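You operate a simulated robot arm through the tools that you are given. There is no shell and no other tool.

Carry out the task below with a simulated robot arm. There is one attempt and no reset: what you move stays moved.

## Task
Press the measuring table's orange oil button 2 times, then move the table to blue, then yellow, and lock it.

Only the result counts: the job must be done as asked and must still hold three seconds after the hand-in. Knocking over, shifting, dropping, spilling or breaking anything else fails it.

## Robot
A 7-joint arm with a two-finger parallel gripper, fixed in place. Base frame: the origin is at the foot of the arm, x ahead of it, y to its left, z up. Units: m, degrees, N and s.
With the tool pointing down near the work surface it reaches from about 0.24 to 0.68 m from the base axis. Its first joint turns from -66.0 to 66.0 degrees. Payload 2.4 kg.
Tool frame: the origin (TCP) lies between the finger pads and is the grasp point; the fingertips stand 0.03 m ahead of it; z points along the fingers, y is the line along which they close. The gripper opens to 0.094 m. The fingers are 0.028 m wide and 0.01 m thick; the gripper's body (0.05 by 0.096 m) begins 0.055 m behind the TCP.
Orientation is told as [roll, pitch, yaw] about the base's x, y, z axes, in that order, counted from this pose: with the fingers straight down and closing along the base's y, the tool's x points along the base's -x, its y along +y and its z along -z.

## Interface
- The arm moves only by the tool jog_arm. Its argument "rows" is a list of rows, each a list of 7 numbers: the closure in counts, from 0 (fully open) to 255 (shut), then the shift along the base's x, y, z in units of 50 mm (1.0 is 50 mm), then the turn, a rotation vector about the base's x, y, z in units of 8 degrees (1.0 is 8 degrees). In form: [[fingers, x, y, z, rx, ry, rz], ...]. A call has 1 to 20 rows; each row shifts and turns the commanded pose from where the row before left it. A call with a number of a shift or a turn outside -1 to 1 is refused whole. Each row takes 0.2 s and may step no farther than 0.05 m and 8.6 degrees from the row before; otherwise, or with a gripper value out of range, the whole call is refused. A pose out of reach is approached as far as the arm can. The call stops where the force on the tool passes 40 N (or 10 N more than at its start, if that is more) or the arm is blocked; 0.2 s more then pass. Each finger travels about 0.153 m/s and halts on what it meets, pressing with about 35 N; the grip force reading is that of the motor and also rises with nothing between the fingers. The clock runs only during rows and for 0.2 s after the last one: add rows that do not move to give the fingers time. The reply holds the time, the measured pose of the TCP, the force on the tool along the base axes, the opening and the grip force, in the units named above and with some noise, with the torque about the TCP (base axes, N m) and any sound that the robot's microphone picked up.
- Cameras (640 x 400 px; columns grow to the right, rows downward): "scene" is fixed at [0.0476, 0.4839, 1.445]; the picture's right is [-0.63, -0.78, 0.00], its down [-0.46, 0.37, -0.81] and it looks along [0.63, -0.51, -0.59] (base axes); focal length 369 px, centre (320, 200). "wrist" rides on the gripper at [0.076, 0.014, -0.103] in the tool frame; the picture's right is [-0.18, 0.98, 0.00], its down [-0.75, -0.14, -0.64] and it looks along [-0.63, -0.12, 0.77] (tool axes); focal length 243 px, centre (320, 200).
- capture(camera): a new picture of that camera. It takes no simulated time.
- measure_at(camera, pixels): for up to 12 pixels [column, row] of the newest picture of that camera ("zoom" is the newest enlarged one), the place [x, y, z] in the base frame of the surface seen there, good to about 0.002 m. It takes no simulated time.
- enlarge(camera, box): a new picture of the part [left, top, right, bottom] of that camera's present view, enlarged. It takes no simulated time.
- sign_off(): hands the job in; it is judged then, once.

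Unless the task says otherwise, let go and move clear before handing in.

The tools are called by a JSON object that holds its "api" and its "payload". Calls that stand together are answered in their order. jog_arm: Moves the arm, as the interface text tells. Its arguments: {"type":"object","properties":{"rows":{"type":"array","items":{"type":"array","items":{"type":"number"}}}},"required":["rows"]} The other tools are called the same way: capture (camera) takes a picture; measure_at (camera, pixels) gives the place of the surface under pixels of a picture; enlarge (camera, box) takes an enlarged picture of a part of a camera's view; sign_off () hands the job in.

At the start:

```text
t: 0.0
eef_pos: [0.4199, 0.0963, 1.1855]
orientation: [0.0, -0.1, 0.0]
contact_force: [0.3, 0.1, -0.7]
ft_torque: [0.01, -0.01, -0.01]
finger_gap: 0.094
grasp_force: 0.0
```

scene: 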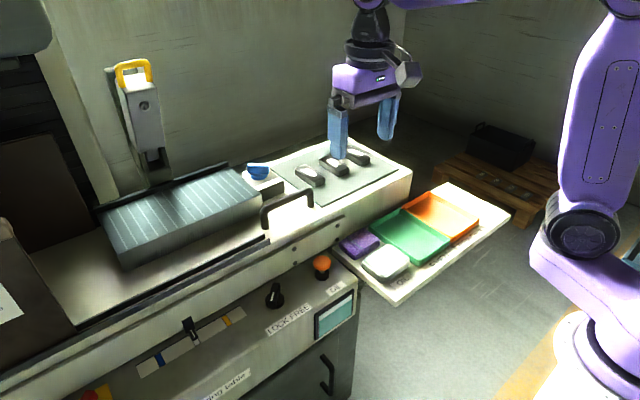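
wrist: 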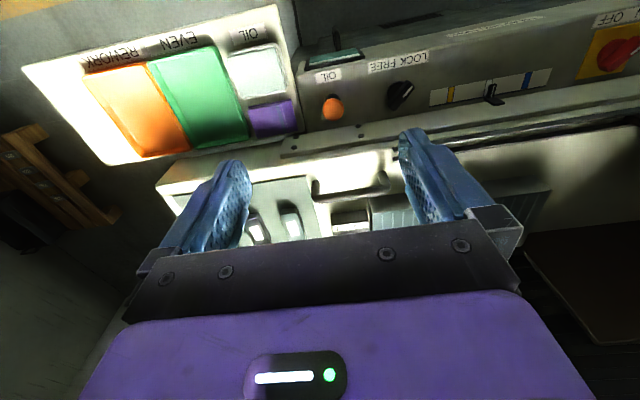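

The scene shows the orange oil button near (322,265), a black knob with "LOCK FREE" near (275,293), and a lever/pointer slot with blue and yellow marks near (190,328). I'll enlarge those areas to see details.

{"api": "enlarge", "payload": {"camera": "scene", "box": [120, 240, 370, 400]}}

{"api": "enlarge", "payload": {"camera": "wrist", "box": [290, 0, 640, 220]}}

{"api": "measure_at", "payload": {"camera": "scene", "pixels": [[322, 262], [275, 293], [188, 325], [161, 358], [228, 321], [293, 320], [290, 200], [264, 218], [312, 190], [340, 285], [250, 310], [145, 370]]}}

```text
2.50 times, centred on (245, 320) of scene
```

zoom: 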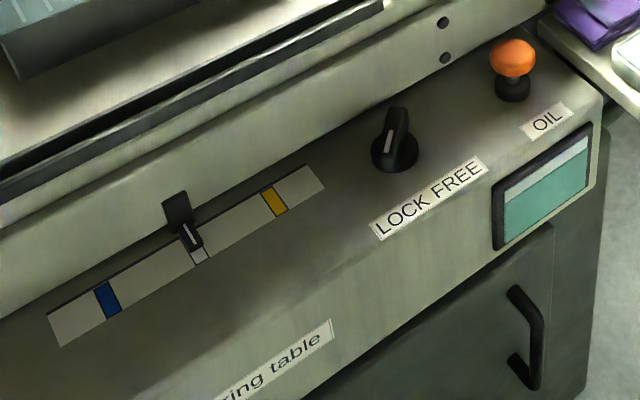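

```text
1.82 times, centred on (465, 110) of wrist
```

zoom: 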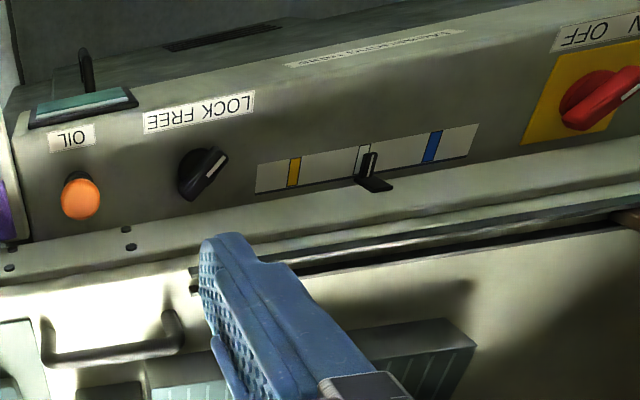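

```text
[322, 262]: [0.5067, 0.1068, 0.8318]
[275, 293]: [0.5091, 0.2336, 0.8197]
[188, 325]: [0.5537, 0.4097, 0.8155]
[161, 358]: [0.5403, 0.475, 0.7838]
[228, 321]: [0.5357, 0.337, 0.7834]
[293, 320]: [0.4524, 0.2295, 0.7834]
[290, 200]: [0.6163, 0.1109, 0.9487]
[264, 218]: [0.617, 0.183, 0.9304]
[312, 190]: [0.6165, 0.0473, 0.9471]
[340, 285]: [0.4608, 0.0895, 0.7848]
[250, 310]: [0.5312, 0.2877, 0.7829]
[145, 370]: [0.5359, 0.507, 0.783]
```

The console top lies at z≈0.783, the oil button top near (0.507,0.107,0.83), the knob near (0.51,0.23), and the handle near x=0.617, z≈0.94. I'll enlarge each one to see the geometry.

{"api": "enlarge", "payload": {"camera": "scene", "box": [250, 240, 346, 300]}}

{"api": "measure_at", "payload": {"camera": "zoom", "pixels": [[480, 120], [480, 150], [455, 160], [510, 160], [480, 185], [480, 230], [150, 290], [180, 300], [130, 380], [190, 370], [100, 380], [230, 380]]}}

{"api": "enlarge", "payload": {"camera": "scene", "box": [240, 150, 400, 250]}}

{"api": "measure_at", "payload": {"camera": "zoom", "pixels": [[93, 240], [110, 215], [150, 195], [200, 180], [270, 155], [290, 165], [295, 200], [85, 280], [100, 310], [200, 230], [310, 230], [200, 280]]}}

```text
6.67 times, centred on (298, 270) of scene
```

zoom: 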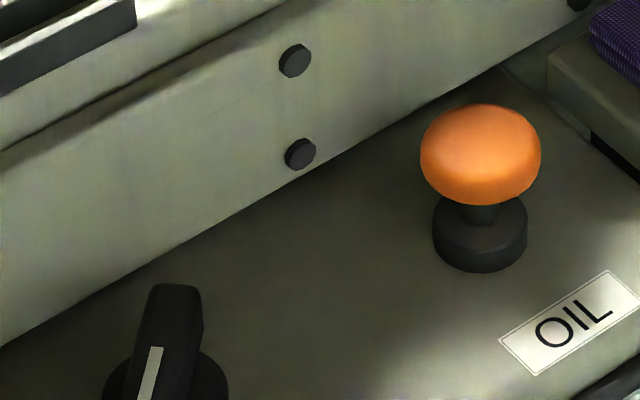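

```text
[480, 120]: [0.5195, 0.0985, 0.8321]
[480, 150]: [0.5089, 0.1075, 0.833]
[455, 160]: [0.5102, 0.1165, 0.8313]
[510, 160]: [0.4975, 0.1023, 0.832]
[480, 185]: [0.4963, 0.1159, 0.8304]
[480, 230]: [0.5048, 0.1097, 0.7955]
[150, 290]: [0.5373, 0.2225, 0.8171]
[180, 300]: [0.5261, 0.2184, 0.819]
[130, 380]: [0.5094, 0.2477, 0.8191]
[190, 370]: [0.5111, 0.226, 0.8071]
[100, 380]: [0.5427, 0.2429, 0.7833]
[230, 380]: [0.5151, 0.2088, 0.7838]
```

```text
4.00 times, centred on (320, 200) of scene
```

zoom: 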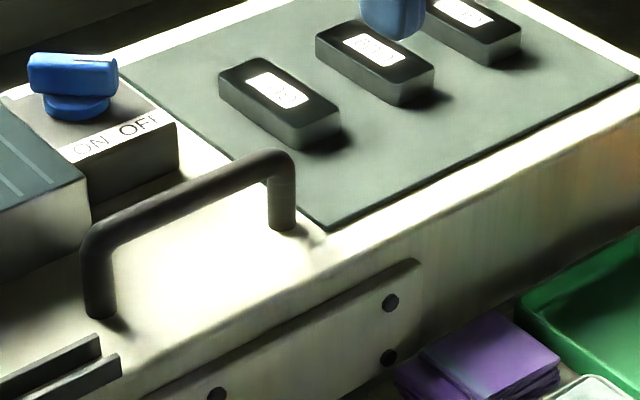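

```text
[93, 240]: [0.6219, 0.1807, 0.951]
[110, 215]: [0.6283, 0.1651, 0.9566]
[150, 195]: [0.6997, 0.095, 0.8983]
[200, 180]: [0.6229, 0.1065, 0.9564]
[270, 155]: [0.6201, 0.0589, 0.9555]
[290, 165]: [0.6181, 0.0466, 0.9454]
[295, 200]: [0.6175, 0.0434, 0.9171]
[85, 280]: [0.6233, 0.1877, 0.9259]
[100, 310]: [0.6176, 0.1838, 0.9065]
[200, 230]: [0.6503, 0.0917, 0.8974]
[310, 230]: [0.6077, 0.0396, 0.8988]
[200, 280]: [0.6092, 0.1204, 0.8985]
```

The handle bar runs along y at x≈0.62, with its top at z≈0.957 and posts near y=0.05 and 0.18. Next I'll look closely at the lock knob and the pointer.

{"api": "enlarge", "payload": {"camera": "scene", "box": [245, 270, 325, 320]}}

{"api": "measure_at", "payload": {"camera": "zoom", "pixels": [[232, 110], [260, 110], [225, 160], [215, 200], [235, 190], [270, 170], [200, 215], [335, 200], [255, 245], [210, 390], [320, 320], [540, 200]]}}

{"api": "enlarge", "payload": {"camera": "scene", "box": [130, 290, 260, 390]}}

{"api": "measure_at", "payload": {"camera": "zoom", "pixels": [[150, 310], [140, 350], [165, 375], [285, 175], [300, 220], [325, 270], [340, 275], [335, 310], [470, 125], [490, 120], [510, 170], [280, 140]]}}

```text
8.00 times, centred on (285, 295) of scene
```

zoom: 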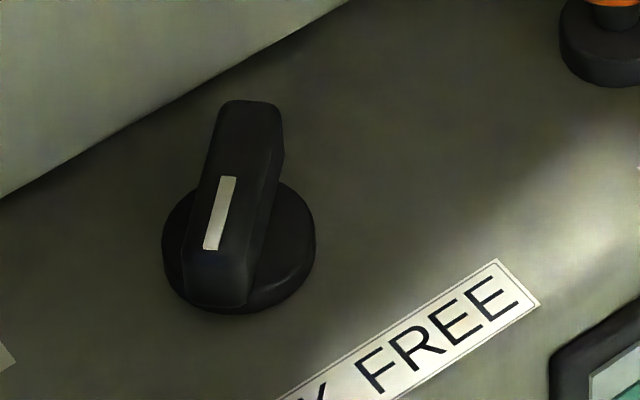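

```text
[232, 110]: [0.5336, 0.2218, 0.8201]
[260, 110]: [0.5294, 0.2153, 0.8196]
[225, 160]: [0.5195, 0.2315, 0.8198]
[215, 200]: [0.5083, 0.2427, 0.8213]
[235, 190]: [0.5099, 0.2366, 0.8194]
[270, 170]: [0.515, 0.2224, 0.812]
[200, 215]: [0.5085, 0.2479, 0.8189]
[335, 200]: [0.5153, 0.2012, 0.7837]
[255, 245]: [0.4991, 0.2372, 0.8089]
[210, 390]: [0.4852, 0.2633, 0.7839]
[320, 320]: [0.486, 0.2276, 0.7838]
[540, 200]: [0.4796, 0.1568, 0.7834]
```

```text
4.00 times, centred on (195, 340) of scene
```

zoom: 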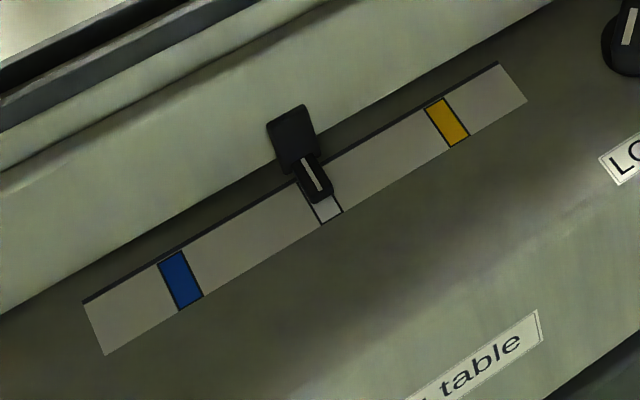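

```text
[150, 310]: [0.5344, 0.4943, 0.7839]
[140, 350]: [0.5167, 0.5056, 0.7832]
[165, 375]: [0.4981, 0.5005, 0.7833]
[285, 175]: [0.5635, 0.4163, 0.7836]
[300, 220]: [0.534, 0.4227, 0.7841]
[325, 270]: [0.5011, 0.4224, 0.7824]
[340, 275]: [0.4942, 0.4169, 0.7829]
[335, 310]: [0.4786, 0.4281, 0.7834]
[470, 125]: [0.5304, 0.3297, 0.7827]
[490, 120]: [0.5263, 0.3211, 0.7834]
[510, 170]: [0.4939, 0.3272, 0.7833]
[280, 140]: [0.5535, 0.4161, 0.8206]
```

The white indicator on the knob (zoom 218,210) points to −x,+y, which is toward LOCK, so the table is locked now. I'll close the fingers, move above the oil button, and check from there.

{"api": "jog_arm", "payload": {"rows": [[255, 0.87, 0.11, 0, 0, 0, 0], [255, 0.87, 0.1, 0, 0, 0, 0], [255, 0, 0, -0.9, 0, 0, 0], [255, 0, 0, -0.9, 0, 0, 0], [255, 0, 0, -0.9, 0, 0, 0], [255, 0, 0, -0.9, 0, 0, 0], [255, 0, 0, -0.9, 0, 0, 0], [255, 0, 0, 0, 0, 0, 0]]}}

{"api": "capture", "payload": {"camera": "wrist"}}

{"api": "capture", "payload": {"camera": "scene"}}

```text
t: 1.8
eef_pos: [0.5079, 0.1071, 0.9589]
orientation: [0.0, 0.1, 0.0]
contact_force: [0.5, -0.6, 0.2]
ft_torque: [0.02, 0.0, 0.01]
finger_gap: 0.0
grasp_force: 33.4
```

```text
taken
```

wrist: 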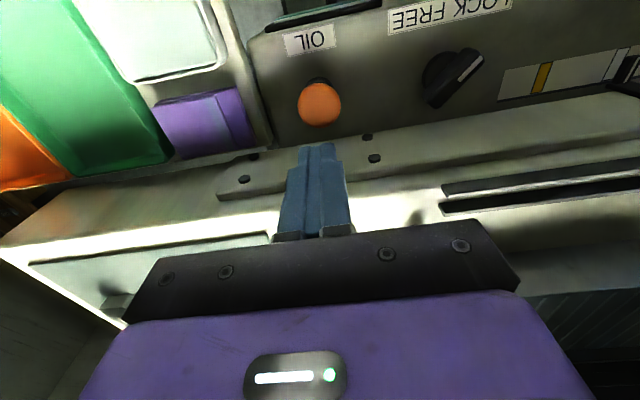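

```text
taken
```

scene: 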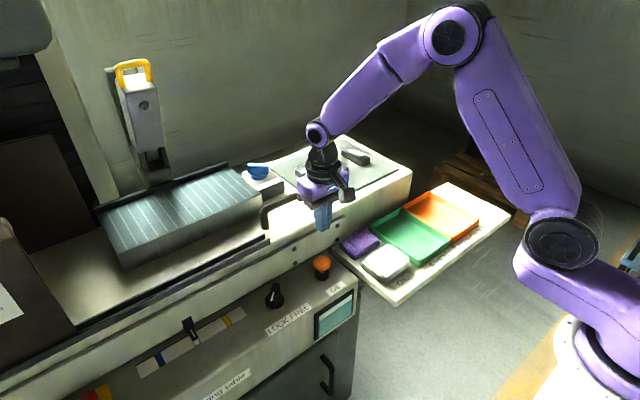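

The gripper is above the button and the orange cap shows in the wrist view at about (320,105). I'll measure its extent and centre, plus the knob.

{"api": "enlarge", "payload": {"camera": "wrist", "box": [270, 50, 370, 150]}}

{"api": "measure_at", "payload": {"camera": "wrist", "pixels": [[302, 105], [338, 105], [320, 105], [320, 88], [320, 122], [320, 95], [320, 115], [435, 85], [470, 65], [458, 72], [445, 80], [320, 80]]}}

{"api": "enlarge", "payload": {"camera": "scene", "box": [280, 180, 376, 300]}}

```text
4.00 times, centred on (320, 100) of wrist
```

zoom: 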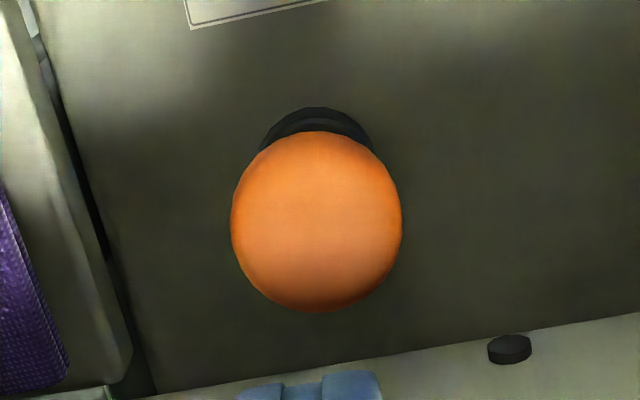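

```text
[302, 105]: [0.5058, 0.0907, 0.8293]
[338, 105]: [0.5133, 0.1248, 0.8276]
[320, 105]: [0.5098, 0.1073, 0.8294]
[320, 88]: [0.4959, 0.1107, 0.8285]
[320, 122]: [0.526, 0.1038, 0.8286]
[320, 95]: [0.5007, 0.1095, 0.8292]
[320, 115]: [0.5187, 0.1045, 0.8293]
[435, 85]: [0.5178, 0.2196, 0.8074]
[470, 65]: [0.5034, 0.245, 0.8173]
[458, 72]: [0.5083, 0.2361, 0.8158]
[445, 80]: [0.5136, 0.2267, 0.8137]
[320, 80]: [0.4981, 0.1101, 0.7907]
```

```text
3.33 times, centred on (328, 240) of scene
```

zoom: 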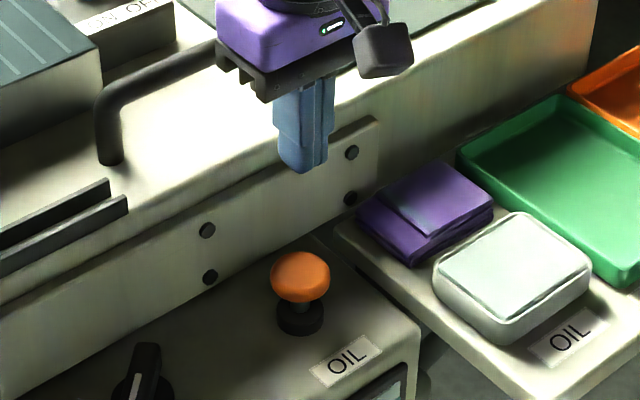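

The button cap is centred near (0.5105,0.1075) with its top at z≈0.831. I'll descend to just above it with closed fingers.

{"api": "jog_arm", "payload": {"rows": [[255, 0.05, 0.01, -0.9, 0, 0, 0], [255, 0, 0, -0.8, 0, 0, 0], [255, 0, 0, -0.1, 0, 0, 0], [255, 0, 0, 0, 0, 0, 0]]}}

{"api": "enlarge", "payload": {"camera": "scene", "box": [280, 220, 376, 300]}}

```text
t: 2.8
eef_pos: [0.5101, 0.108, 0.8705]
orientation: [0.1, 0.0, -0.1]
contact_force: [-0.4, -0.2, 0.7]
ft_torque: [0.0, -0.01, -0.03]
finger_gap: 0.0
grasp_force: 32.8
```

```text
5.00 times, centred on (328, 260) of scene
```

zoom: 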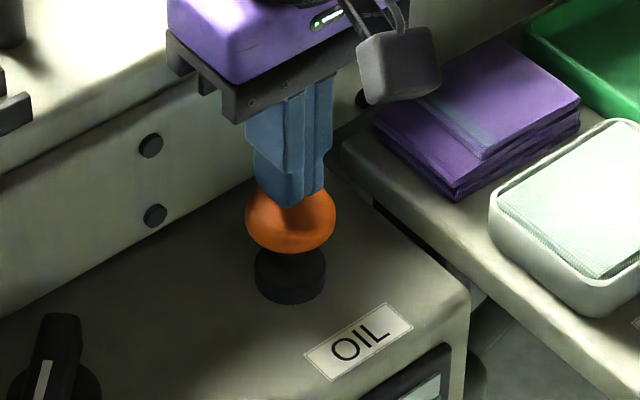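

The fingertips are about 1 cm above the cap and centred on it. I'll make the first press in small steps, watching force and sound.

{"api": "jog_arm", "payload": {"rows": [[255, 0, 0, -0.08, 0, 0, 0], [255, 0, 0, -0.08, 0, 0, 0], [255, 0, 0, -0.06, 0, 0, 0], [255, 0, 0, -0.06, 0, 0, 0], [255, 0, 0, 0, 0, 0, 0]]}}

```text
t: 4.0
eef_pos: [0.5105, 0.1071, 0.8571]
orientation: [0.0, 0.0, 0.0]
contact_force: [-0.8, -1.0, 3.3]
ft_torque: [-0.03, 0.01, 0.01]
finger_gap: 0.0001
grasp_force: 32.3
```

A 3.3 N upward force shows contact with the button spring. I'll keep pressing.

{"api": "jog_arm", "payload": {"rows": [[255, 0, 0, -0.04, 0, 0, 0], [255, 0, 0, -0.04, 0, 0, 0], [255, 0, 0, 0, 0, 0, 0]]}}

```text
t: 4.8
eef_pos: [0.5109, 0.1073, 0.852]
orientation: [0.0, -0.1, 0.0]
contact_force: [0.9, -1.7, 4.6]
ft_torque: [-0.11, 0.01, -0.01]
finger_gap: 0.0
grasp_force: 32.6
```

Force is rising gently (4.6 N at tip z≈0.822) and there has been no click yet. I'll go on down.

{"api": "jog_arm", "payload": {"rows": [[255, 0, 0, -0.04, 0, 0, 0], [255, 0, 0, -0.04, 0, 0, 0], [255, 0, 0, 0, 0, 0, 0]]}}

```text
t: 5.6
eef_pos: [0.511, 0.1086, 0.8465]
orientation: [0.0, -0.1, 0.0]
contact_force: [2.0, -2.1, 6.0]
ft_torque: [-0.05, -0.05, 0.03]
finger_gap: 0.0
grasp_force: 32.5
heard: click
```

I heard a click with the tip at z≈0.8165, so the first press counts. I'll lift off fully to release.

{"api": "jog_arm", "payload": {"rows": [[255, 0, 0, 0.2, 0, 0, 0], [255, 0, 0, 0.3, 0, 0, 0], [255, 0, 0, 0, 0, 0, 0]]}}

{"api": "enlarge", "payload": {"camera": "scene", "box": [280, 240, 376, 340]}}

```text
t: 6.4
eef_pos: [0.5093, 0.1073, 0.8725]
orientation: [0.0, 0.1, 0.0]
contact_force: [-0.2, -1.0, 0.3]
ft_torque: [0.02, -0.03, 0.0]
finger_gap: 0.0002
grasp_force: 33.1
```

```text
4.00 times, centred on (328, 290) of scene
```

zoom: 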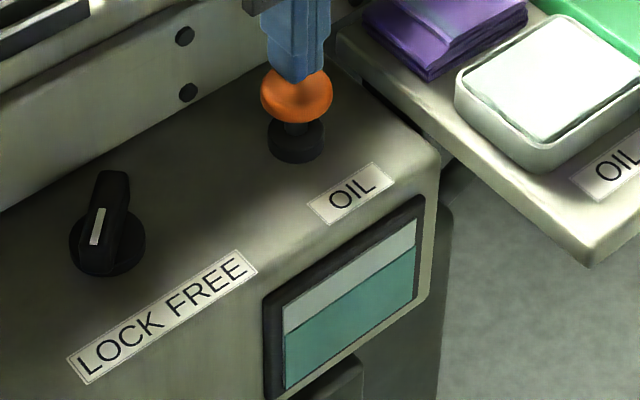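

The cap is back up and the force is zero. I'll make the second press to the same depth.

{"api": "jog_arm", "payload": {"rows": [[255, 0, 0, -0.2, 0, 0, 0], [255, 0, 0, -0.1, 0, 0, 0], [255, 0, 0, -0.08, 0, 0, 0], [255, 0, 0, -0.06, 0, 0, 0], [255, 0, 0, -0.06, 0, 0, 0], [255, 0, 0, 0, 0, 0, 0]]}}

```text
t: 7.8
eef_pos: [0.5111, 0.1067, 0.8476]
orientation: [0.1, 0.0, 0.0]
contact_force: [-2.5, -0.3, 6.8]
ft_torque: [-0.01, 0.1, 0.0]
finger_gap: 0.0001
grasp_force: 33.1
```

There was no click this time, with the tip about 1 mm higher than before. I'll press slightly deeper without lifting.

{"api": "jog_arm", "payload": {"rows": [[255, 0, 0, -0.03, 0, 0, 0], [255, 0, 0, 0, 0, 0, 0]]}}

```text
t: 8.4
eef_pos: [0.5107, 0.1073, 0.8468]
orientation: [0.0, 0.0, 0.0]
contact_force: [-2.2, -1.1, 7.2]
ft_torque: [-0.1, 0.04, 0.01]
finger_gap: 0.0
grasp_force: 33.7
heard: click
```

Second click heard, so two presses are done. I'll lift clear, go above the knob with yaw −45° and the fingers opening, and measure the table front face on the way.

{"api": "jog_arm", "payload": {"rows": [[255, 0, 0, 0.4, 0, 0, 0], [255, 0, 0, 0.9, 0, 0, 0], [255, 0, 0, 1.0, 0, 0, 0], [255, 0, 0.5, 0, 0, 0, -0.9375], [255, 0, 0.5, 0, 0, 0, -0.9375], [255, 0, 0.5, 0, 0, 0, -0.9375], [255, 0, 0.5, 0, 0, 0, -0.9375], [255, 0, 0.4, 0, 0, 0, -0.9375], [200, 0.15, 0.1, 0, 0, 0, -0.9375], [150, 0, 0, 0, 0, 0, 0], [110, 0, 0, 0, 0, 0, 0]]}}

{"api": "capture", "payload": {"camera": "wrist"}}

{"api": "capture", "payload": {"camera": "scene"}}

{"api": "measure_at", "payload": {"camera": "scene", "pixels": [[250, 270], [230, 270], [200, 290], [240, 255], [220, 265], [295, 262], [230, 285], [210, 285]]}}

```text
t: 10.8
eef_pos: [0.5174, 0.2316, 0.9609]
orientation: [0.0, 0.1, -45.1]
contact_force: [0.3, 0.6, -0.6]
ft_torque: [0.0, -0.01, 0.02]
finger_gap: 0.0536
grasp_force: 0.0
```

```text
taken
```

wrist: 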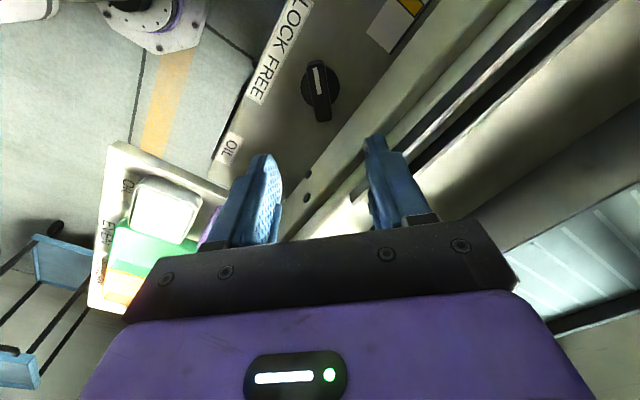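

```text
taken
```

scene: 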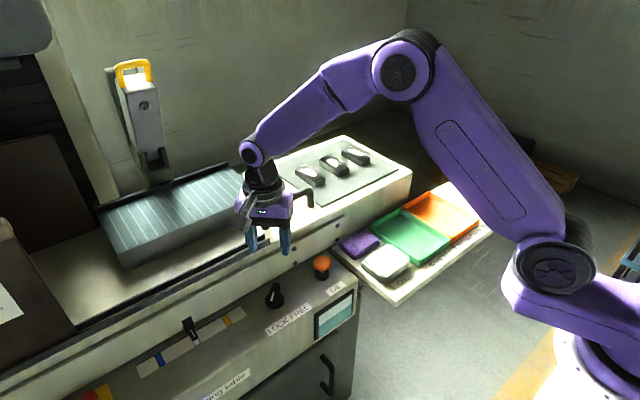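

```text
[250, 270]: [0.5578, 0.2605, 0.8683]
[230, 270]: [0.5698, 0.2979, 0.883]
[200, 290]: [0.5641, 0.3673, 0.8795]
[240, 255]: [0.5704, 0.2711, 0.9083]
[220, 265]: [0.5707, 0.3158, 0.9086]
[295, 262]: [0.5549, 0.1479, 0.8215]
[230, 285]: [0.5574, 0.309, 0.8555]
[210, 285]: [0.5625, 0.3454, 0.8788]
```

The knob is in view at wrist (320,90), and the table's front face is close at x≈0.557–0.57. I'll measure the knob and the edge profile precisely for clearance.

{"api": "enlarge", "payload": {"camera": "wrist", "box": [270, 40, 370, 140]}}

{"api": "measure_at", "payload": {"camera": "wrist", "pixels": [[345, 120], [350, 130], [352, 140], [355, 150], [370, 115], [375, 120], [380, 125], [390, 130], [400, 135], [405, 145], [340, 180], [410, 120]]}}

{"api": "measure_at", "payload": {"camera": "zoom", "pixels": [[260, 110], [310, 105], [280, 140], [310, 200], [290, 200], [345, 190], [320, 300], [350, 310], [305, 310], [320, 250], [250, 200], [390, 200]]}}

```text
4.00 times, centred on (320, 90) of wrist
```

zoom: 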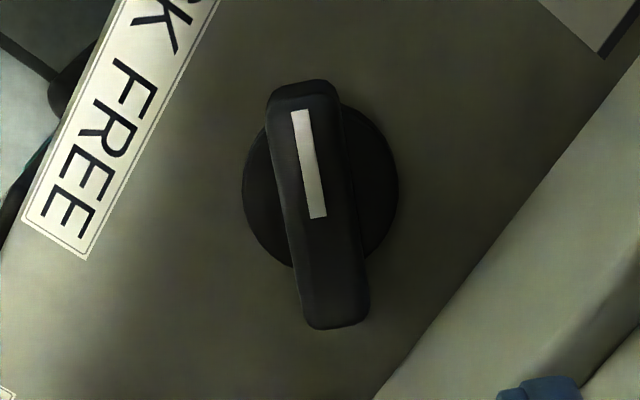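

```text
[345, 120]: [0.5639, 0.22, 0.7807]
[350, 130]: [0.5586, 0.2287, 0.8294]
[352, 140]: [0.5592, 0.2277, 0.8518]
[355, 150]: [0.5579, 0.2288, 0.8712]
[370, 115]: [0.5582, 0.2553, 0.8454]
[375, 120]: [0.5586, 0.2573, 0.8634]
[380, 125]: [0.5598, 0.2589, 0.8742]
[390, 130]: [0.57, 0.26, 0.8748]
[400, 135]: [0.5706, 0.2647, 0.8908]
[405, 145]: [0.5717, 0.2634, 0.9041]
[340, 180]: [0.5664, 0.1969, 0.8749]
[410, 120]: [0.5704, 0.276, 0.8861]
```

```text
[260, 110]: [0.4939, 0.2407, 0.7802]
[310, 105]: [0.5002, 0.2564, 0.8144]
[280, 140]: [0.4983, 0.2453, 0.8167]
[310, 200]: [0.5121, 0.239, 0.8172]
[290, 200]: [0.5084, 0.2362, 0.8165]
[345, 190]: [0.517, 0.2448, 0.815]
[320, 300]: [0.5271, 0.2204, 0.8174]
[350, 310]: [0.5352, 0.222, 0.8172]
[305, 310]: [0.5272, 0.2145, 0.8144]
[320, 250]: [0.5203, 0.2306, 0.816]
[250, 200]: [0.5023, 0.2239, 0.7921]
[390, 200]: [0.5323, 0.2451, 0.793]
```

The knob axis is near (0.517,0.2345) with the bar at 45°, its top at z≈0.817 and a width of about 14 mm. The front plate reaches x=0.558 up to z=0.876 and the rail x=0.570 up to z=0.908. I'll lean the tool 10° along the bar, away from the table, to gain clearance, narrow the fingers, and descend to just above the knob.

{"api": "jog_arm", "payload": {"rows": [[160, 0, 0.064, 0, -0.442, -0.442, 0], [160, 0, 0, 0, -0.442, -0.442, 0], [160, 0, 0, -0.9, 0, 0, 0], [160, 0, 0, -0.9, 0, 0, 0], [160, 0, 0, 0, 0, 0, 0]]}}

{"api": "capture", "payload": {"camera": "wrist"}}

{"api": "enlarge", "payload": {"camera": "scene", "box": [210, 200, 338, 320]}}

```text
t: 12.0
eef_pos: [0.5185, 0.236, 0.8721]
orientation: [-0.1, -9.9, -45.0]
contact_force: [-0.3, -0.5, 0.1]
ft_torque: [-0.01, -0.03, 0.0]
finger_gap: 0.0349
grasp_force: 0.0
```

```text
taken
```

wrist: 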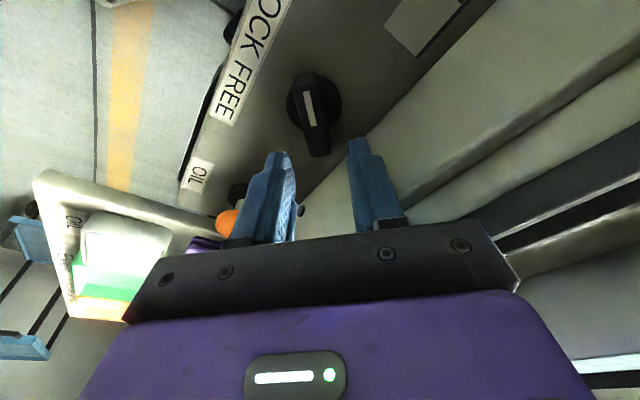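

```text
3.33 times, centred on (274, 260) of scene
```

zoom: 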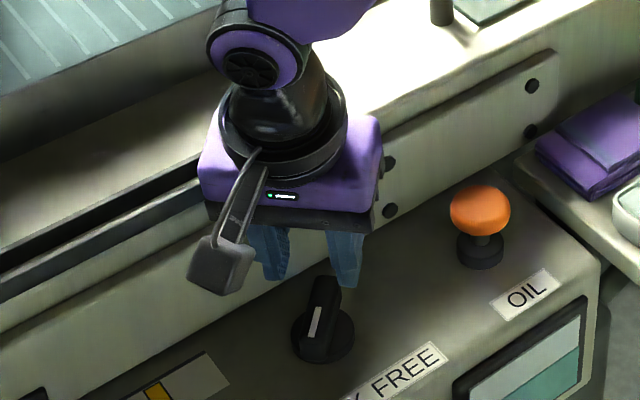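

The pose is as planned (lean −9.9°, yaw −45°). I'll re-measure the knob from this closer view before descending.

{"api": "enlarge", "payload": {"camera": "wrist", "box": [270, 60, 370, 160]}}

{"api": "measure_at", "payload": {"camera": "zoom", "pixels": [[260, 110], [285, 85], [240, 150], [270, 150], [320, 150], [395, 160], [275, 200], [325, 200], [290, 290], [340, 280], [320, 300], [300, 220]]}}

```text
4.00 times, centred on (320, 110) of wrist
```

zoom: 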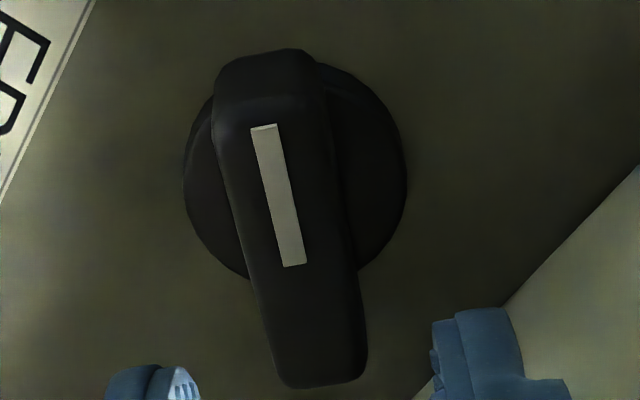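

```text
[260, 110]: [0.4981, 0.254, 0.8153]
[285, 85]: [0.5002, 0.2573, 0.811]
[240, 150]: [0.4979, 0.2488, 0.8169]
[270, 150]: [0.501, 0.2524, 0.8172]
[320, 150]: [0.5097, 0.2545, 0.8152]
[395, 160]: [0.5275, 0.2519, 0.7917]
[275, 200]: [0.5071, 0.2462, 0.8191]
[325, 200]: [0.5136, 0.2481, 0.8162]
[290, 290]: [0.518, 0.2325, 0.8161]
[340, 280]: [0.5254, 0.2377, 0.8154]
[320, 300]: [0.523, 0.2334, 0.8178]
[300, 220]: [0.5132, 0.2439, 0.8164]
```

The bar centre line matches the TCP laterally. I'll check the disc edges and bar ends once more to fix the knob axis along the bar.

{"api": "measure_at", "payload": {"camera": "zoom", "pixels": [[190, 180], [195, 140], [200, 220], [230, 260], [401, 180], [402, 200], [390, 120], [360, 85], [370, 260], [265, 62], [320, 380], [345, 370]]}}

```text
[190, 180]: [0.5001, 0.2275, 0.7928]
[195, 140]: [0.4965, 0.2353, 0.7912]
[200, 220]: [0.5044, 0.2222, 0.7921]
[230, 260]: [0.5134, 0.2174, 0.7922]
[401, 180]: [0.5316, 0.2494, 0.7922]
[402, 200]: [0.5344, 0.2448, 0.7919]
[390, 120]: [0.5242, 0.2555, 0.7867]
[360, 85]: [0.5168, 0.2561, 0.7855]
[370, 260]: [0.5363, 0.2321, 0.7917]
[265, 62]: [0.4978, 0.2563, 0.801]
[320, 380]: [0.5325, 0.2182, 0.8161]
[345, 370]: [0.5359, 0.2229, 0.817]
```

A circle fit puts the knob axis at about (0.5167,0.236), so I'll shift x by −1.5 mm. Then I'll lower to TCP z≈0.832 around the bar, keeping the fingers open.

{"api": "jog_arm", "payload": {"rows": [[160, -0.03, 0, -0.3, 0, 0, 0], [160, 0, 0, -0.25, 0, 0, 0], [160, 0, 0, -0.25, 0, 0, 0], [160, 0, 0, 0, 0, 0, 0]]}}

{"api": "capture", "payload": {"camera": "wrist"}}

{"api": "enlarge", "payload": {"camera": "scene", "box": [210, 220, 338, 320]}}

```text
t: 13.0
eef_pos: [0.5171, 0.2355, 0.8314]
orientation: [0.0, -10.0, -45.0]
contact_force: [-0.7, -0.5, 0.7]
ft_torque: [-0.01, 0.0, -0.02]
finger_gap: 0.0348
grasp_force: 0.1
```

```text
taken
```

wrist: 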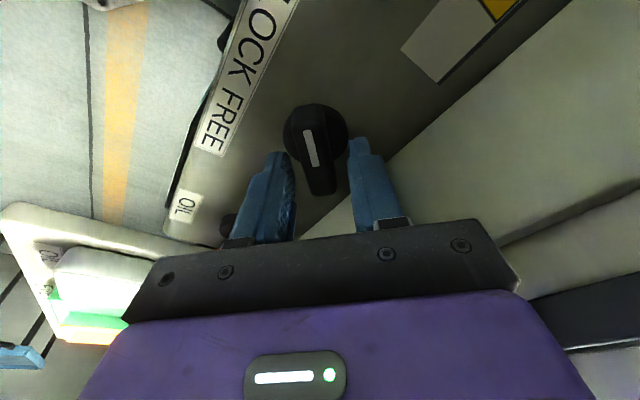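

```text
4.00 times, centred on (274, 270) of scene
```

zoom: 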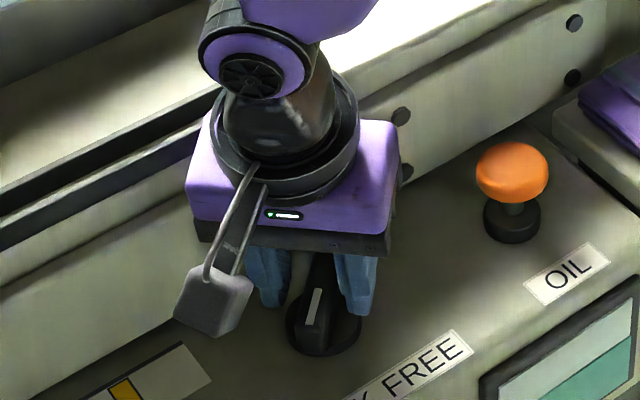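

The fingers straddle the bar at TCP (0.517,0.2355,0.831) with no contact. I'll close them on the knob.

{"api": "jog_arm", "payload": {"rows": [[200, 0, 0, 0, 0, 0, 0], [230, 0, 0, 0, 0, 0, 0], [230, 0, 0, 0, 0, 0, 0], [230, 0, 0, 0, 0, 0, 0]]}}

{"api": "enlarge", "payload": {"camera": "scene", "box": [210, 220, 338, 320]}}

```text
t: 14.0
eef_pos: [0.5162, 0.2355, 0.8322]
orientation: [-0.2, -10.0, -45.0]
contact_force: [-7.5, -4.6, 2.1]
ft_torque: [-0.2, -0.05, 0.01]
finger_gap: 0.0176
grasp_force: 45.1
```

```text
4.00 times, centred on (274, 270) of scene
```

zoom: 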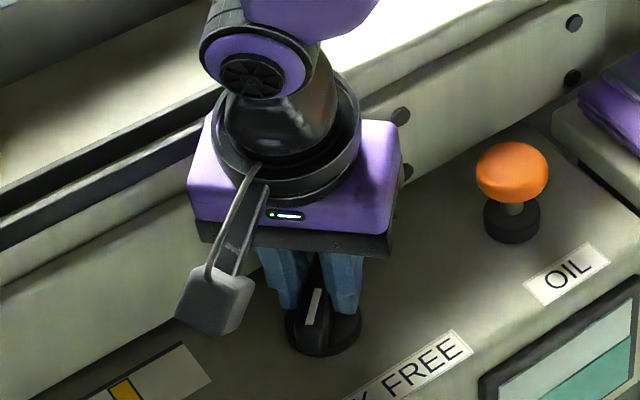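

The knob is held (gap 17.6 mm) with a small side force. I'll begin turning it toward FREE, +z rotation, with the first 30° as a check.

{"api": "jog_arm", "payload": {"rows": [[230, -0.01, -0.01, 0, 0, 0, 0.75], [230, 0, 0, 0, 0, 0, 0.75], [230, 0, 0, 0, 0, 0, 0.75], [230, 0, 0, 0, 0, 0, 0.75], [230, 0, 0, 0, 0, 0, 0.75], [230, 0, 0, 0, 0, 0, 0]]}}

{"api": "enlarge", "payload": {"camera": "scene", "box": [210, 220, 338, 320]}}

```text
t: 15.4
eef_pos: [0.5158, 0.2351, 0.8322]
orientation: [0.0, -10.1, -14.8]
contact_force: [-3.9, -4.7, -1.0]
ft_torque: [-0.24, -0.3, -0.01]
finger_gap: 0.0178
grasp_force: 45.5
```

```text
4.00 times, centred on (274, 270) of scene
```

zoom: 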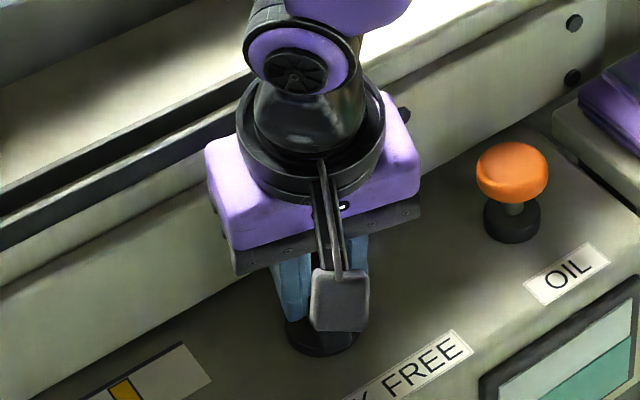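

The knob turns freely with the tool (yaw −14.8°, low forces). I'll continue toward +45°.

{"api": "jog_arm", "payload": {"rows": [[230, 0, 0, 0, 0, 0, 0.75], [230, 0, 0, 0, 0, 0, 0.75], [230, 0, 0, 0, 0, 0, 0.75], [230, 0, 0, 0, 0, 0, 0.75], [230, 0, 0, 0, 0, 0, 0.75], [230, 0, 0, 0, 0, 0, 0]]}}

```text
t: 16.8
eef_pos: [0.5171, 0.2351, 0.8307]
orientation: [0.0, -10.0, 15.1]
contact_force: [1.1, -5.2, 0.3]
ft_torque: [-0.17, 0.17, 0.0]
finger_gap: 0.0176
grasp_force: 45.1
```

The tool is at yaw +15° with low forces and no sound yet. I'll do the last 30°.

{"api": "jog_arm", "payload": {"rows": [[230, 0, 0, 0, 0, 0, 0.75], [230, 0, 0, 0, 0, 0, 0.75], [230, 0, 0, 0, 0, 0, 0.75], [230, 0, 0, 0, 0, 0, 0.75], [230, 0, 0, 0, 0, 0, 0.75], [230, 0, 0, 0, 0, 0, 0]]}}

{"api": "enlarge", "payload": {"camera": "scene", "box": [210, 220, 338, 320]}}

```text
t: 18.2
eef_pos: [0.5162, 0.2357, 0.8329]
orientation: [0.0, -10.2, 45.1]
contact_force: [2.8, -4.3, 7.3]
ft_torque: [-0.75, 0.67, -0.06]
finger_gap: 0.0177
grasp_force: 45.4
```

```text
4.00 times, centred on (274, 270) of scene
```

zoom: 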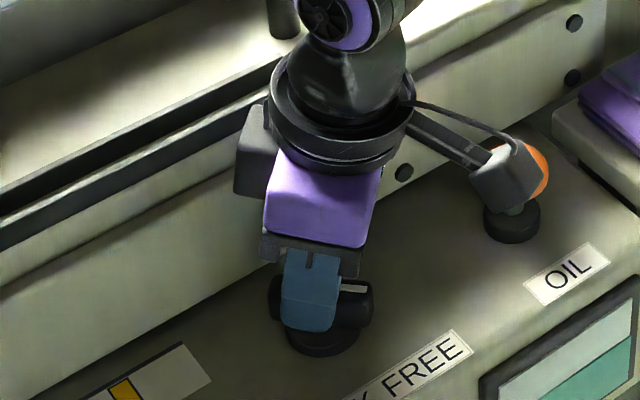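

The indicator now points to the right in the picture (355,288), toward FREE, at yaw +45°. I'll open the fingers and rise to look at the knob.

{"api": "jog_arm", "payload": {"rows": [[190, 0, 0, 0, 0, 0, 0], [160, 0, 0, 0, 0, 0, 0], [160, 0, 0, 0.3, 0, 0, 0], [160, 0, 0, 0.7, 0, 0, 0], [160, 0, 0, 0.8, 0, 0, 0], [160, 0, 0, 0.8, 0, 0, 0], [160, 0, 0, 0, 0, 0, 0]]}}

{"api": "capture", "payload": {"camera": "wrist"}}

{"api": "enlarge", "payload": {"camera": "scene", "box": [210, 240, 370, 340]}}

```text
t: 19.8
eef_pos: [0.5152, 0.2343, 0.9603]
orientation: [0.0, -10.0, 45.1]
contact_force: [-0.5, 0.2, 0.1]
ft_torque: [-0.01, 0.02, 0.0]
finger_gap: 0.0353
grasp_force: 0.0
```

```text
taken
```

wrist: 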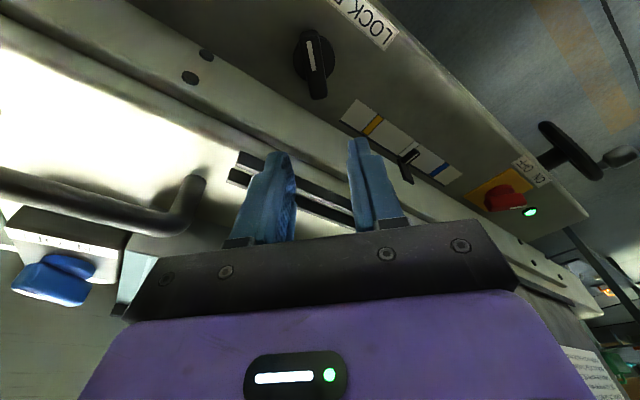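

```text
4.00 times, centred on (290, 290) of scene
```

zoom: 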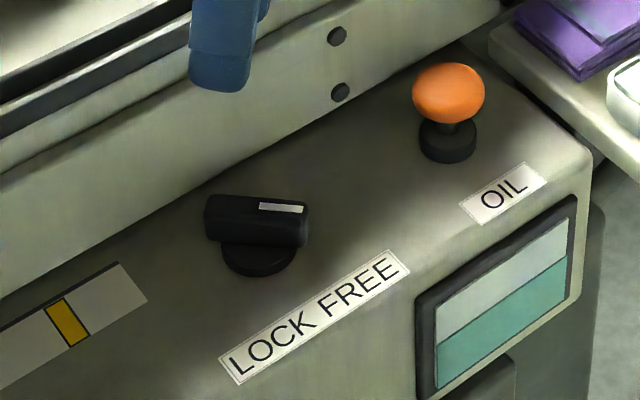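

The knob stayed on FREE, with its indicator pointing −x,−y. Next I'll measure the pointer and scale, plus the handle and the objects next to it.

{"api": "enlarge", "payload": {"camera": "scene", "box": [140, 300, 260, 375]}}

{"api": "measure_at", "payload": {"camera": "zoom", "pixels": [[90, 300], [115, 345], [138, 335], [112, 285], [320, 215], [330, 235], [300, 180], [315, 205], [448, 85], [478, 125], [487, 70], [500, 115]]}}

{"api": "capture", "payload": {"camera": "scene"}}

{"api": "measure_at", "payload": {"camera": "scene", "pixels": [[258, 167], [270, 182], [262, 188], [280, 180], [250, 178], [265, 215], [285, 202], [300, 193], [311, 187], [305, 205], [310, 175], [238, 200]]}}

```text
5.33 times, centred on (200, 338) of scene
```

zoom: 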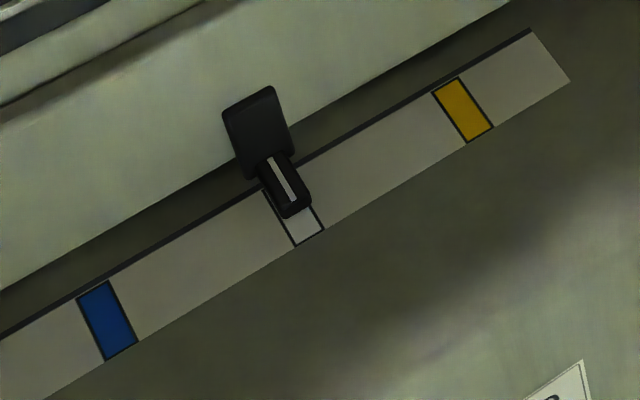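

```text
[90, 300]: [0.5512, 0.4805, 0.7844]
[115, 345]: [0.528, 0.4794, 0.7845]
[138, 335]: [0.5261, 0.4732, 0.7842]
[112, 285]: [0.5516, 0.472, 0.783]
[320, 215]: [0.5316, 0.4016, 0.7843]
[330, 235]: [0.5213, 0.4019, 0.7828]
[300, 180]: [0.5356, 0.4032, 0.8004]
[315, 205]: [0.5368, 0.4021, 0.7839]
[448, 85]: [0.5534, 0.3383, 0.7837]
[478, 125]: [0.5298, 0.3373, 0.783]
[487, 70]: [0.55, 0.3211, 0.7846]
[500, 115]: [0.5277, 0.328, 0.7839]
```

```text
taken
```

scene: 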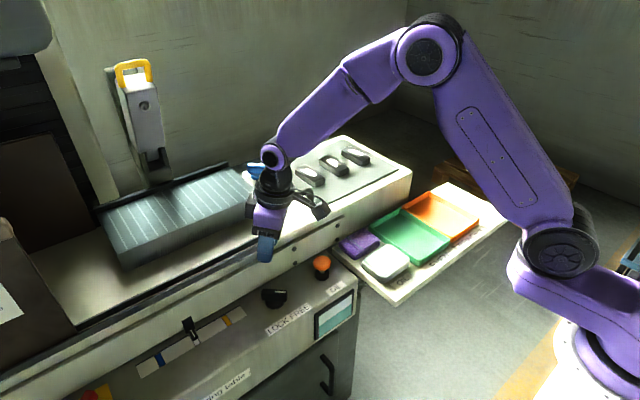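

```text
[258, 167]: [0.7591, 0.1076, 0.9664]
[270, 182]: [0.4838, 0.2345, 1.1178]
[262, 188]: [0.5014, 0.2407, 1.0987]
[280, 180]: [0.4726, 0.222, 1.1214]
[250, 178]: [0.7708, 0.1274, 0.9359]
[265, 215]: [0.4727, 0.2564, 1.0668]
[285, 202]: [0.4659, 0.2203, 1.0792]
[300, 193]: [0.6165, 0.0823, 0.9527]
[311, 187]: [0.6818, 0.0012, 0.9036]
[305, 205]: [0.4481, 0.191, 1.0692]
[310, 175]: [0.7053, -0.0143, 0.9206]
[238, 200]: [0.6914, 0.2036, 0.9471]
```

I'll measure the exact band centres, white tick and pointer line to get the travel distances.

{"api": "measure_at", "payload": {"camera": "zoom", "pixels": [[107, 320], [92, 290], [122, 352], [462, 110], [446, 87], [480, 135], [308, 236], [293, 245], [323, 230], [284, 178], [294, 198], [272, 158]]}}

{"api": "enlarge", "payload": {"camera": "wrist", "box": [320, 90, 480, 190]}}

{"api": "measure_at", "payload": {"camera": "zoom", "pixels": [[213, 140], [195, 160], [230, 120], [355, 250], [340, 280], [365, 260], [350, 265], [475, 320], [465, 340], [490, 300], [480, 312], [330, 240]]}}

```text
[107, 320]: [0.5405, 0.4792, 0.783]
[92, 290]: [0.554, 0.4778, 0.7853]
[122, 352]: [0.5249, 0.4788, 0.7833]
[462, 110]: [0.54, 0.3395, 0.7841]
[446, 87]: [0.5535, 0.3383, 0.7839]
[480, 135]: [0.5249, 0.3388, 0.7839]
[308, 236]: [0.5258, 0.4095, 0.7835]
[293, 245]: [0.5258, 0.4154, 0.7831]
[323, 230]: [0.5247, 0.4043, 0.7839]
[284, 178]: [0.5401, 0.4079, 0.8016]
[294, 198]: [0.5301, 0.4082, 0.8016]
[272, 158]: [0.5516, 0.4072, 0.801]
```

```text
4.00 times, centred on (400, 140) of wrist
```

zoom: 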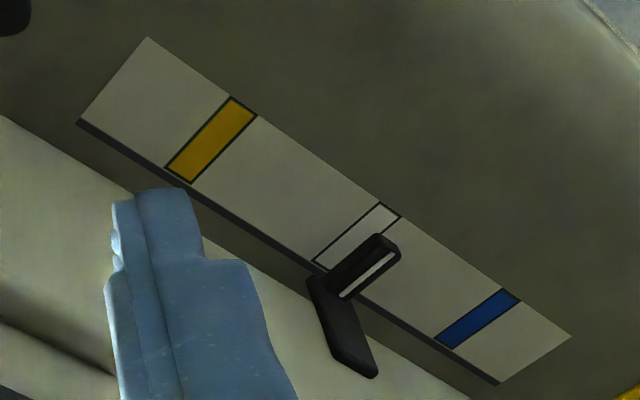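

```text
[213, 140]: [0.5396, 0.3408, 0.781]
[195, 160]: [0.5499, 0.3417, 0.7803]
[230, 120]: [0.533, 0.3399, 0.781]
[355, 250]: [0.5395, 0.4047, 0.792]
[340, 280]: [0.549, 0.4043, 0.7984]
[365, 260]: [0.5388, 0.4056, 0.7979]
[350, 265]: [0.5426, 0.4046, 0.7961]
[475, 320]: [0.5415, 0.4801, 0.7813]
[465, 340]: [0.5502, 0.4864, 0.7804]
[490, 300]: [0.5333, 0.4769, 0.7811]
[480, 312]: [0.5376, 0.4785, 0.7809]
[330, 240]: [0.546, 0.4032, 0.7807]
```

Blue is at y≈0.479, white (now) at 0.409 and yellow at 0.339, so the travels are +70 mm, then −140 mm. I'll rise, remove the lean, turn to yaw 90° and go above the handle centre (0.622,0.115).

{"api": "jog_arm", "payload": {"rows": [[160, 0, 0, 1.0, -0.442, 0.442, 0], [120, 0, 0, 1.0, -0.442, 0.442, 0], [110, 0.35, -0.4, 0, 0, 0, 0.9375], [110, 0.35, -0.4, 0, 0, 0, 0.9375], [110, 0.35, -0.4, 0, 0, 0, 0.9375], [110, 0.35, -0.4, 0, 0, 0, 0.9375], [110, 0.35, -0.4, 0, 0, 0, 0.9375], [110, 0.35, -0.4, 0, 0, 0, 0.9375], [110, 0, 0, 0, 0, 0, 0]]}}

{"api": "capture", "payload": {"camera": "wrist"}}

{"api": "capture", "payload": {"camera": "scene"}}

```text
t: 21.8
eef_pos: [0.6215, 0.1147, 1.0627]
orientation: [0.0, 0.0, 90.2]
contact_force: [-0.4, 0.3, -0.1]
ft_torque: [-0.01, 0.01, 0.01]
finger_gap: 0.0534
grasp_force: 0.0
```

```text
taken
```

wrist: 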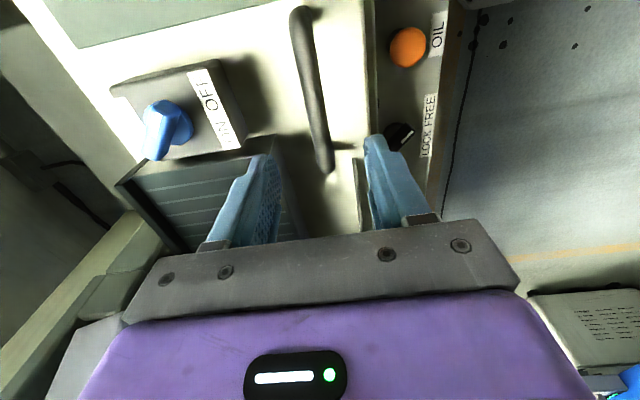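

```text
taken
```

scene: 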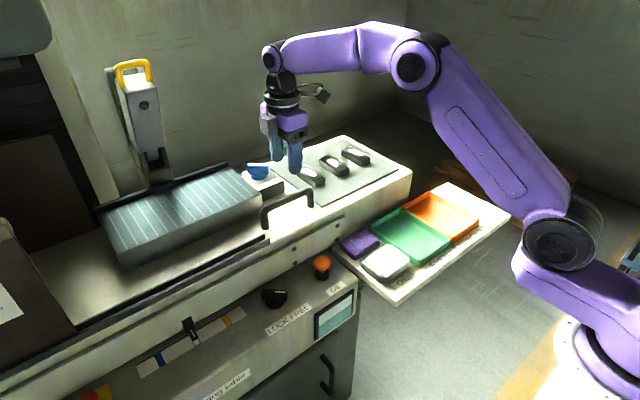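

The gripper is above the handle at yaw 90°. The wrist view shows the bar running from (300,15) to (327,170). I'll measure its position and the clearance to the nearby ON/OFF box.

{"api": "measure_at", "payload": {"camera": "wrist", "pixels": [[301, 30], [307, 60], [312, 90], [305, 90], [318, 90], [317, 120], [323, 160], [327, 170], [240, 130], [245, 150], [265, 150], [290, 180]]}}

{"api": "enlarge", "payload": {"camera": "wrist", "box": [220, 0, 420, 200]}}

```text
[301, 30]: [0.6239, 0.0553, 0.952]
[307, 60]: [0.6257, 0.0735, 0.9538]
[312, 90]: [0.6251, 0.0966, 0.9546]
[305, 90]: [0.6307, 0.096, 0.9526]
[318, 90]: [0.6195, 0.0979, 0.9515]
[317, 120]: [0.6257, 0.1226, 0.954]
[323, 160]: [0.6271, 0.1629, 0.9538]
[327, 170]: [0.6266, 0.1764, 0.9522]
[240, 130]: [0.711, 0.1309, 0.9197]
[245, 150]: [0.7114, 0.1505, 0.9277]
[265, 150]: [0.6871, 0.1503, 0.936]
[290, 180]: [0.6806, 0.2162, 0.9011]
```

```text
2.00 times, centred on (320, 100) of wrist
```

zoom: 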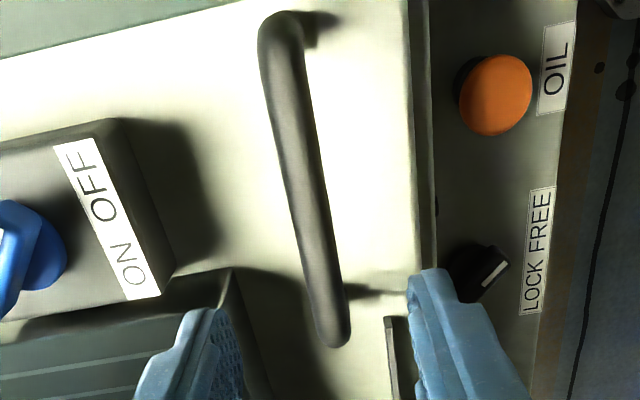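

The bar's centre line is at x≈0.6255 with the top at z≈0.955. I'll shift +4 mm in x and lower to TCP z≈0.948 with the fingers open.

{"api": "jog_arm", "payload": {"rows": [[130, 0.08, 0, -0.6, 0, 0, 0], [130, 0, 0, -0.6, 0, 0, 0], [130, 0, 0, -0.5, 0, 0, 0], [130, 0, 0, -0.3, 0, 0, 0], [130, 0, 0, -0.3, 0, 0, 0], [130, 0, 0, 0, 0, 0, 0]]}}

{"api": "capture", "payload": {"camera": "wrist"}}

{"api": "enlarge", "payload": {"camera": "scene", "box": [220, 120, 348, 240]}}

```text
t: 23.2
eef_pos: [0.6252, 0.116, 0.9451]
orientation: [0.0, 0.0, 90.1]
contact_force: [0.7, -0.7, -0.2]
ft_torque: [0.01, 0.0, 0.02]
finger_gap: 0.046
grasp_force: 0.0
```

```text
taken
```

wrist: 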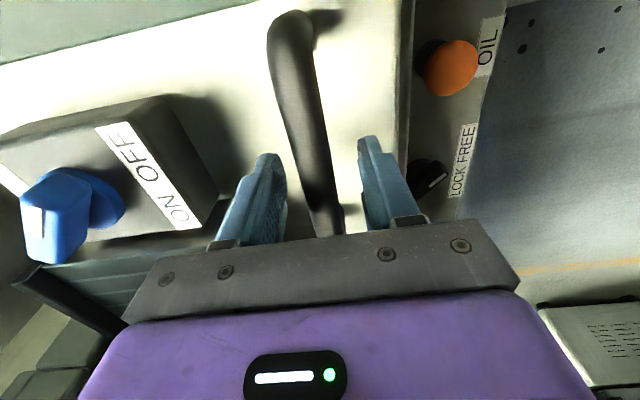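

```text
3.33 times, centred on (284, 180) of scene
```

zoom: 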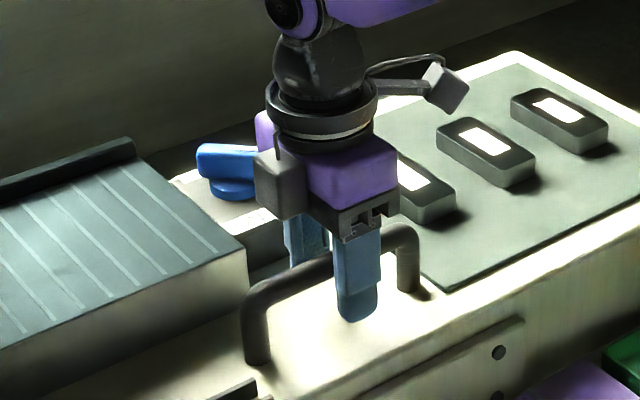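

The fingers straddle the bar cleanly with no contact. I'll close on the handle.

{"api": "jog_arm", "payload": {"rows": [[200, 0, 0, 0, 0, 0, 0], [255, 0, 0, 0, 0, 0, 0], [255, 0, 0, 0, 0, 0, 0], [255, 0, 0, 0, 0, 0, 0]]}}

```text
t: 24.2
eef_pos: [0.6254, 0.1145, 0.946]
orientation: [0.0, 0.0, 90.1]
contact_force: [4.0, 0.8, -5.1]
ft_torque: [-0.03, -0.02, 0.03]
finger_gap: 0.0224
grasp_force: 45.1
```

The handle is gripped (gap 22 mm). I'll test-pull gently toward +y (blue) by 10 mm and watch the force.

{"api": "jog_arm", "payload": {"rows": [[255, 0, 0.05, 0, 0, 0, 0], [255, 0, 0.05, 0, 0, 0, 0], [255, 0, 0.1, 0, 0, 0, 0], [255, 0, 0, 0, 0, 0, 0]]}}

{"api": "enlarge", "payload": {"camera": "scene", "box": [140, 300, 260, 375]}}

```text
t: 25.2
eef_pos: [0.6249, 0.1302, 0.9475]
orientation: [-0.2, -0.1, 90.4]
contact_force: [6.2, 6.5, -7.7]
ft_torque: [-1.13, -0.03, -0.56]
finger_gap: 0.0222
grasp_force: 44.4
```

```text
5.33 times, centred on (200, 338) of scene
```

zoom: 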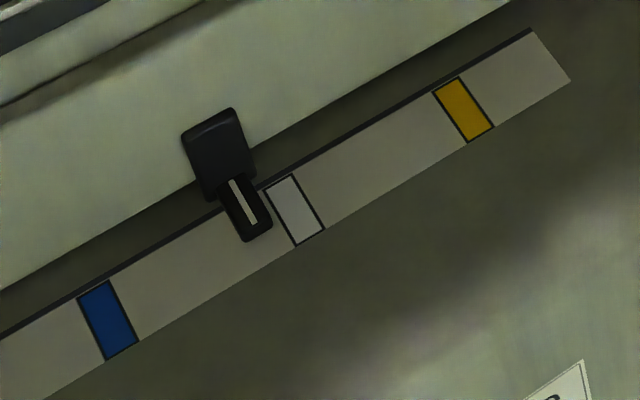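

The table moves (the pointer shifted left to about (243,200)) and reads slightly further than commanded. I'll hold still briefly and measure the pointer.

{"api": "jog_arm", "payload": {"rows": [[255, 0, 0, 0, 0, 0, 0], [255, 0, 0, 0, 0, 0, 0]]}}

{"api": "enlarge", "payload": {"camera": "scene", "box": [140, 300, 260, 375]}}

{"api": "measure_at", "payload": {"camera": "zoom", "pixels": [[243, 200], [238, 190], [250, 215], [232, 182]]}}

```text
t: 25.8
eef_pos: [0.6255, 0.126, 0.9452]
orientation: [0.1, -0.1, 89.9]
contact_force: [2.3, 5.5, -7.6]
ft_torque: [1.27, -0.04, 0.17]
finger_gap: 0.0225
grasp_force: 45.3
```

```text
5.33 times, centred on (200, 338) of scene
```

zoom: 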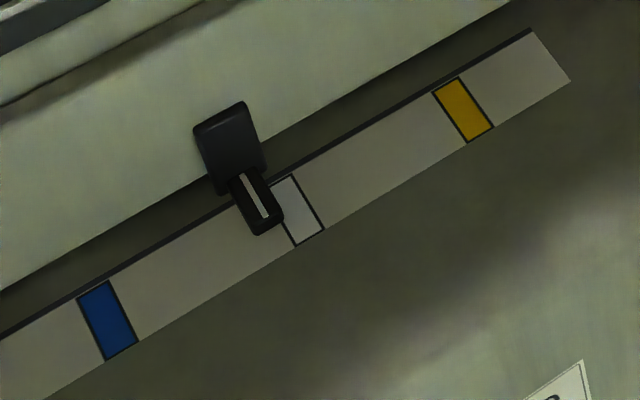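

```text
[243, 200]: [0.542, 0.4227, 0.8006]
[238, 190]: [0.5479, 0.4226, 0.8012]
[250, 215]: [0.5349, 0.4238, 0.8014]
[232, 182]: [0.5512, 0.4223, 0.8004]
```

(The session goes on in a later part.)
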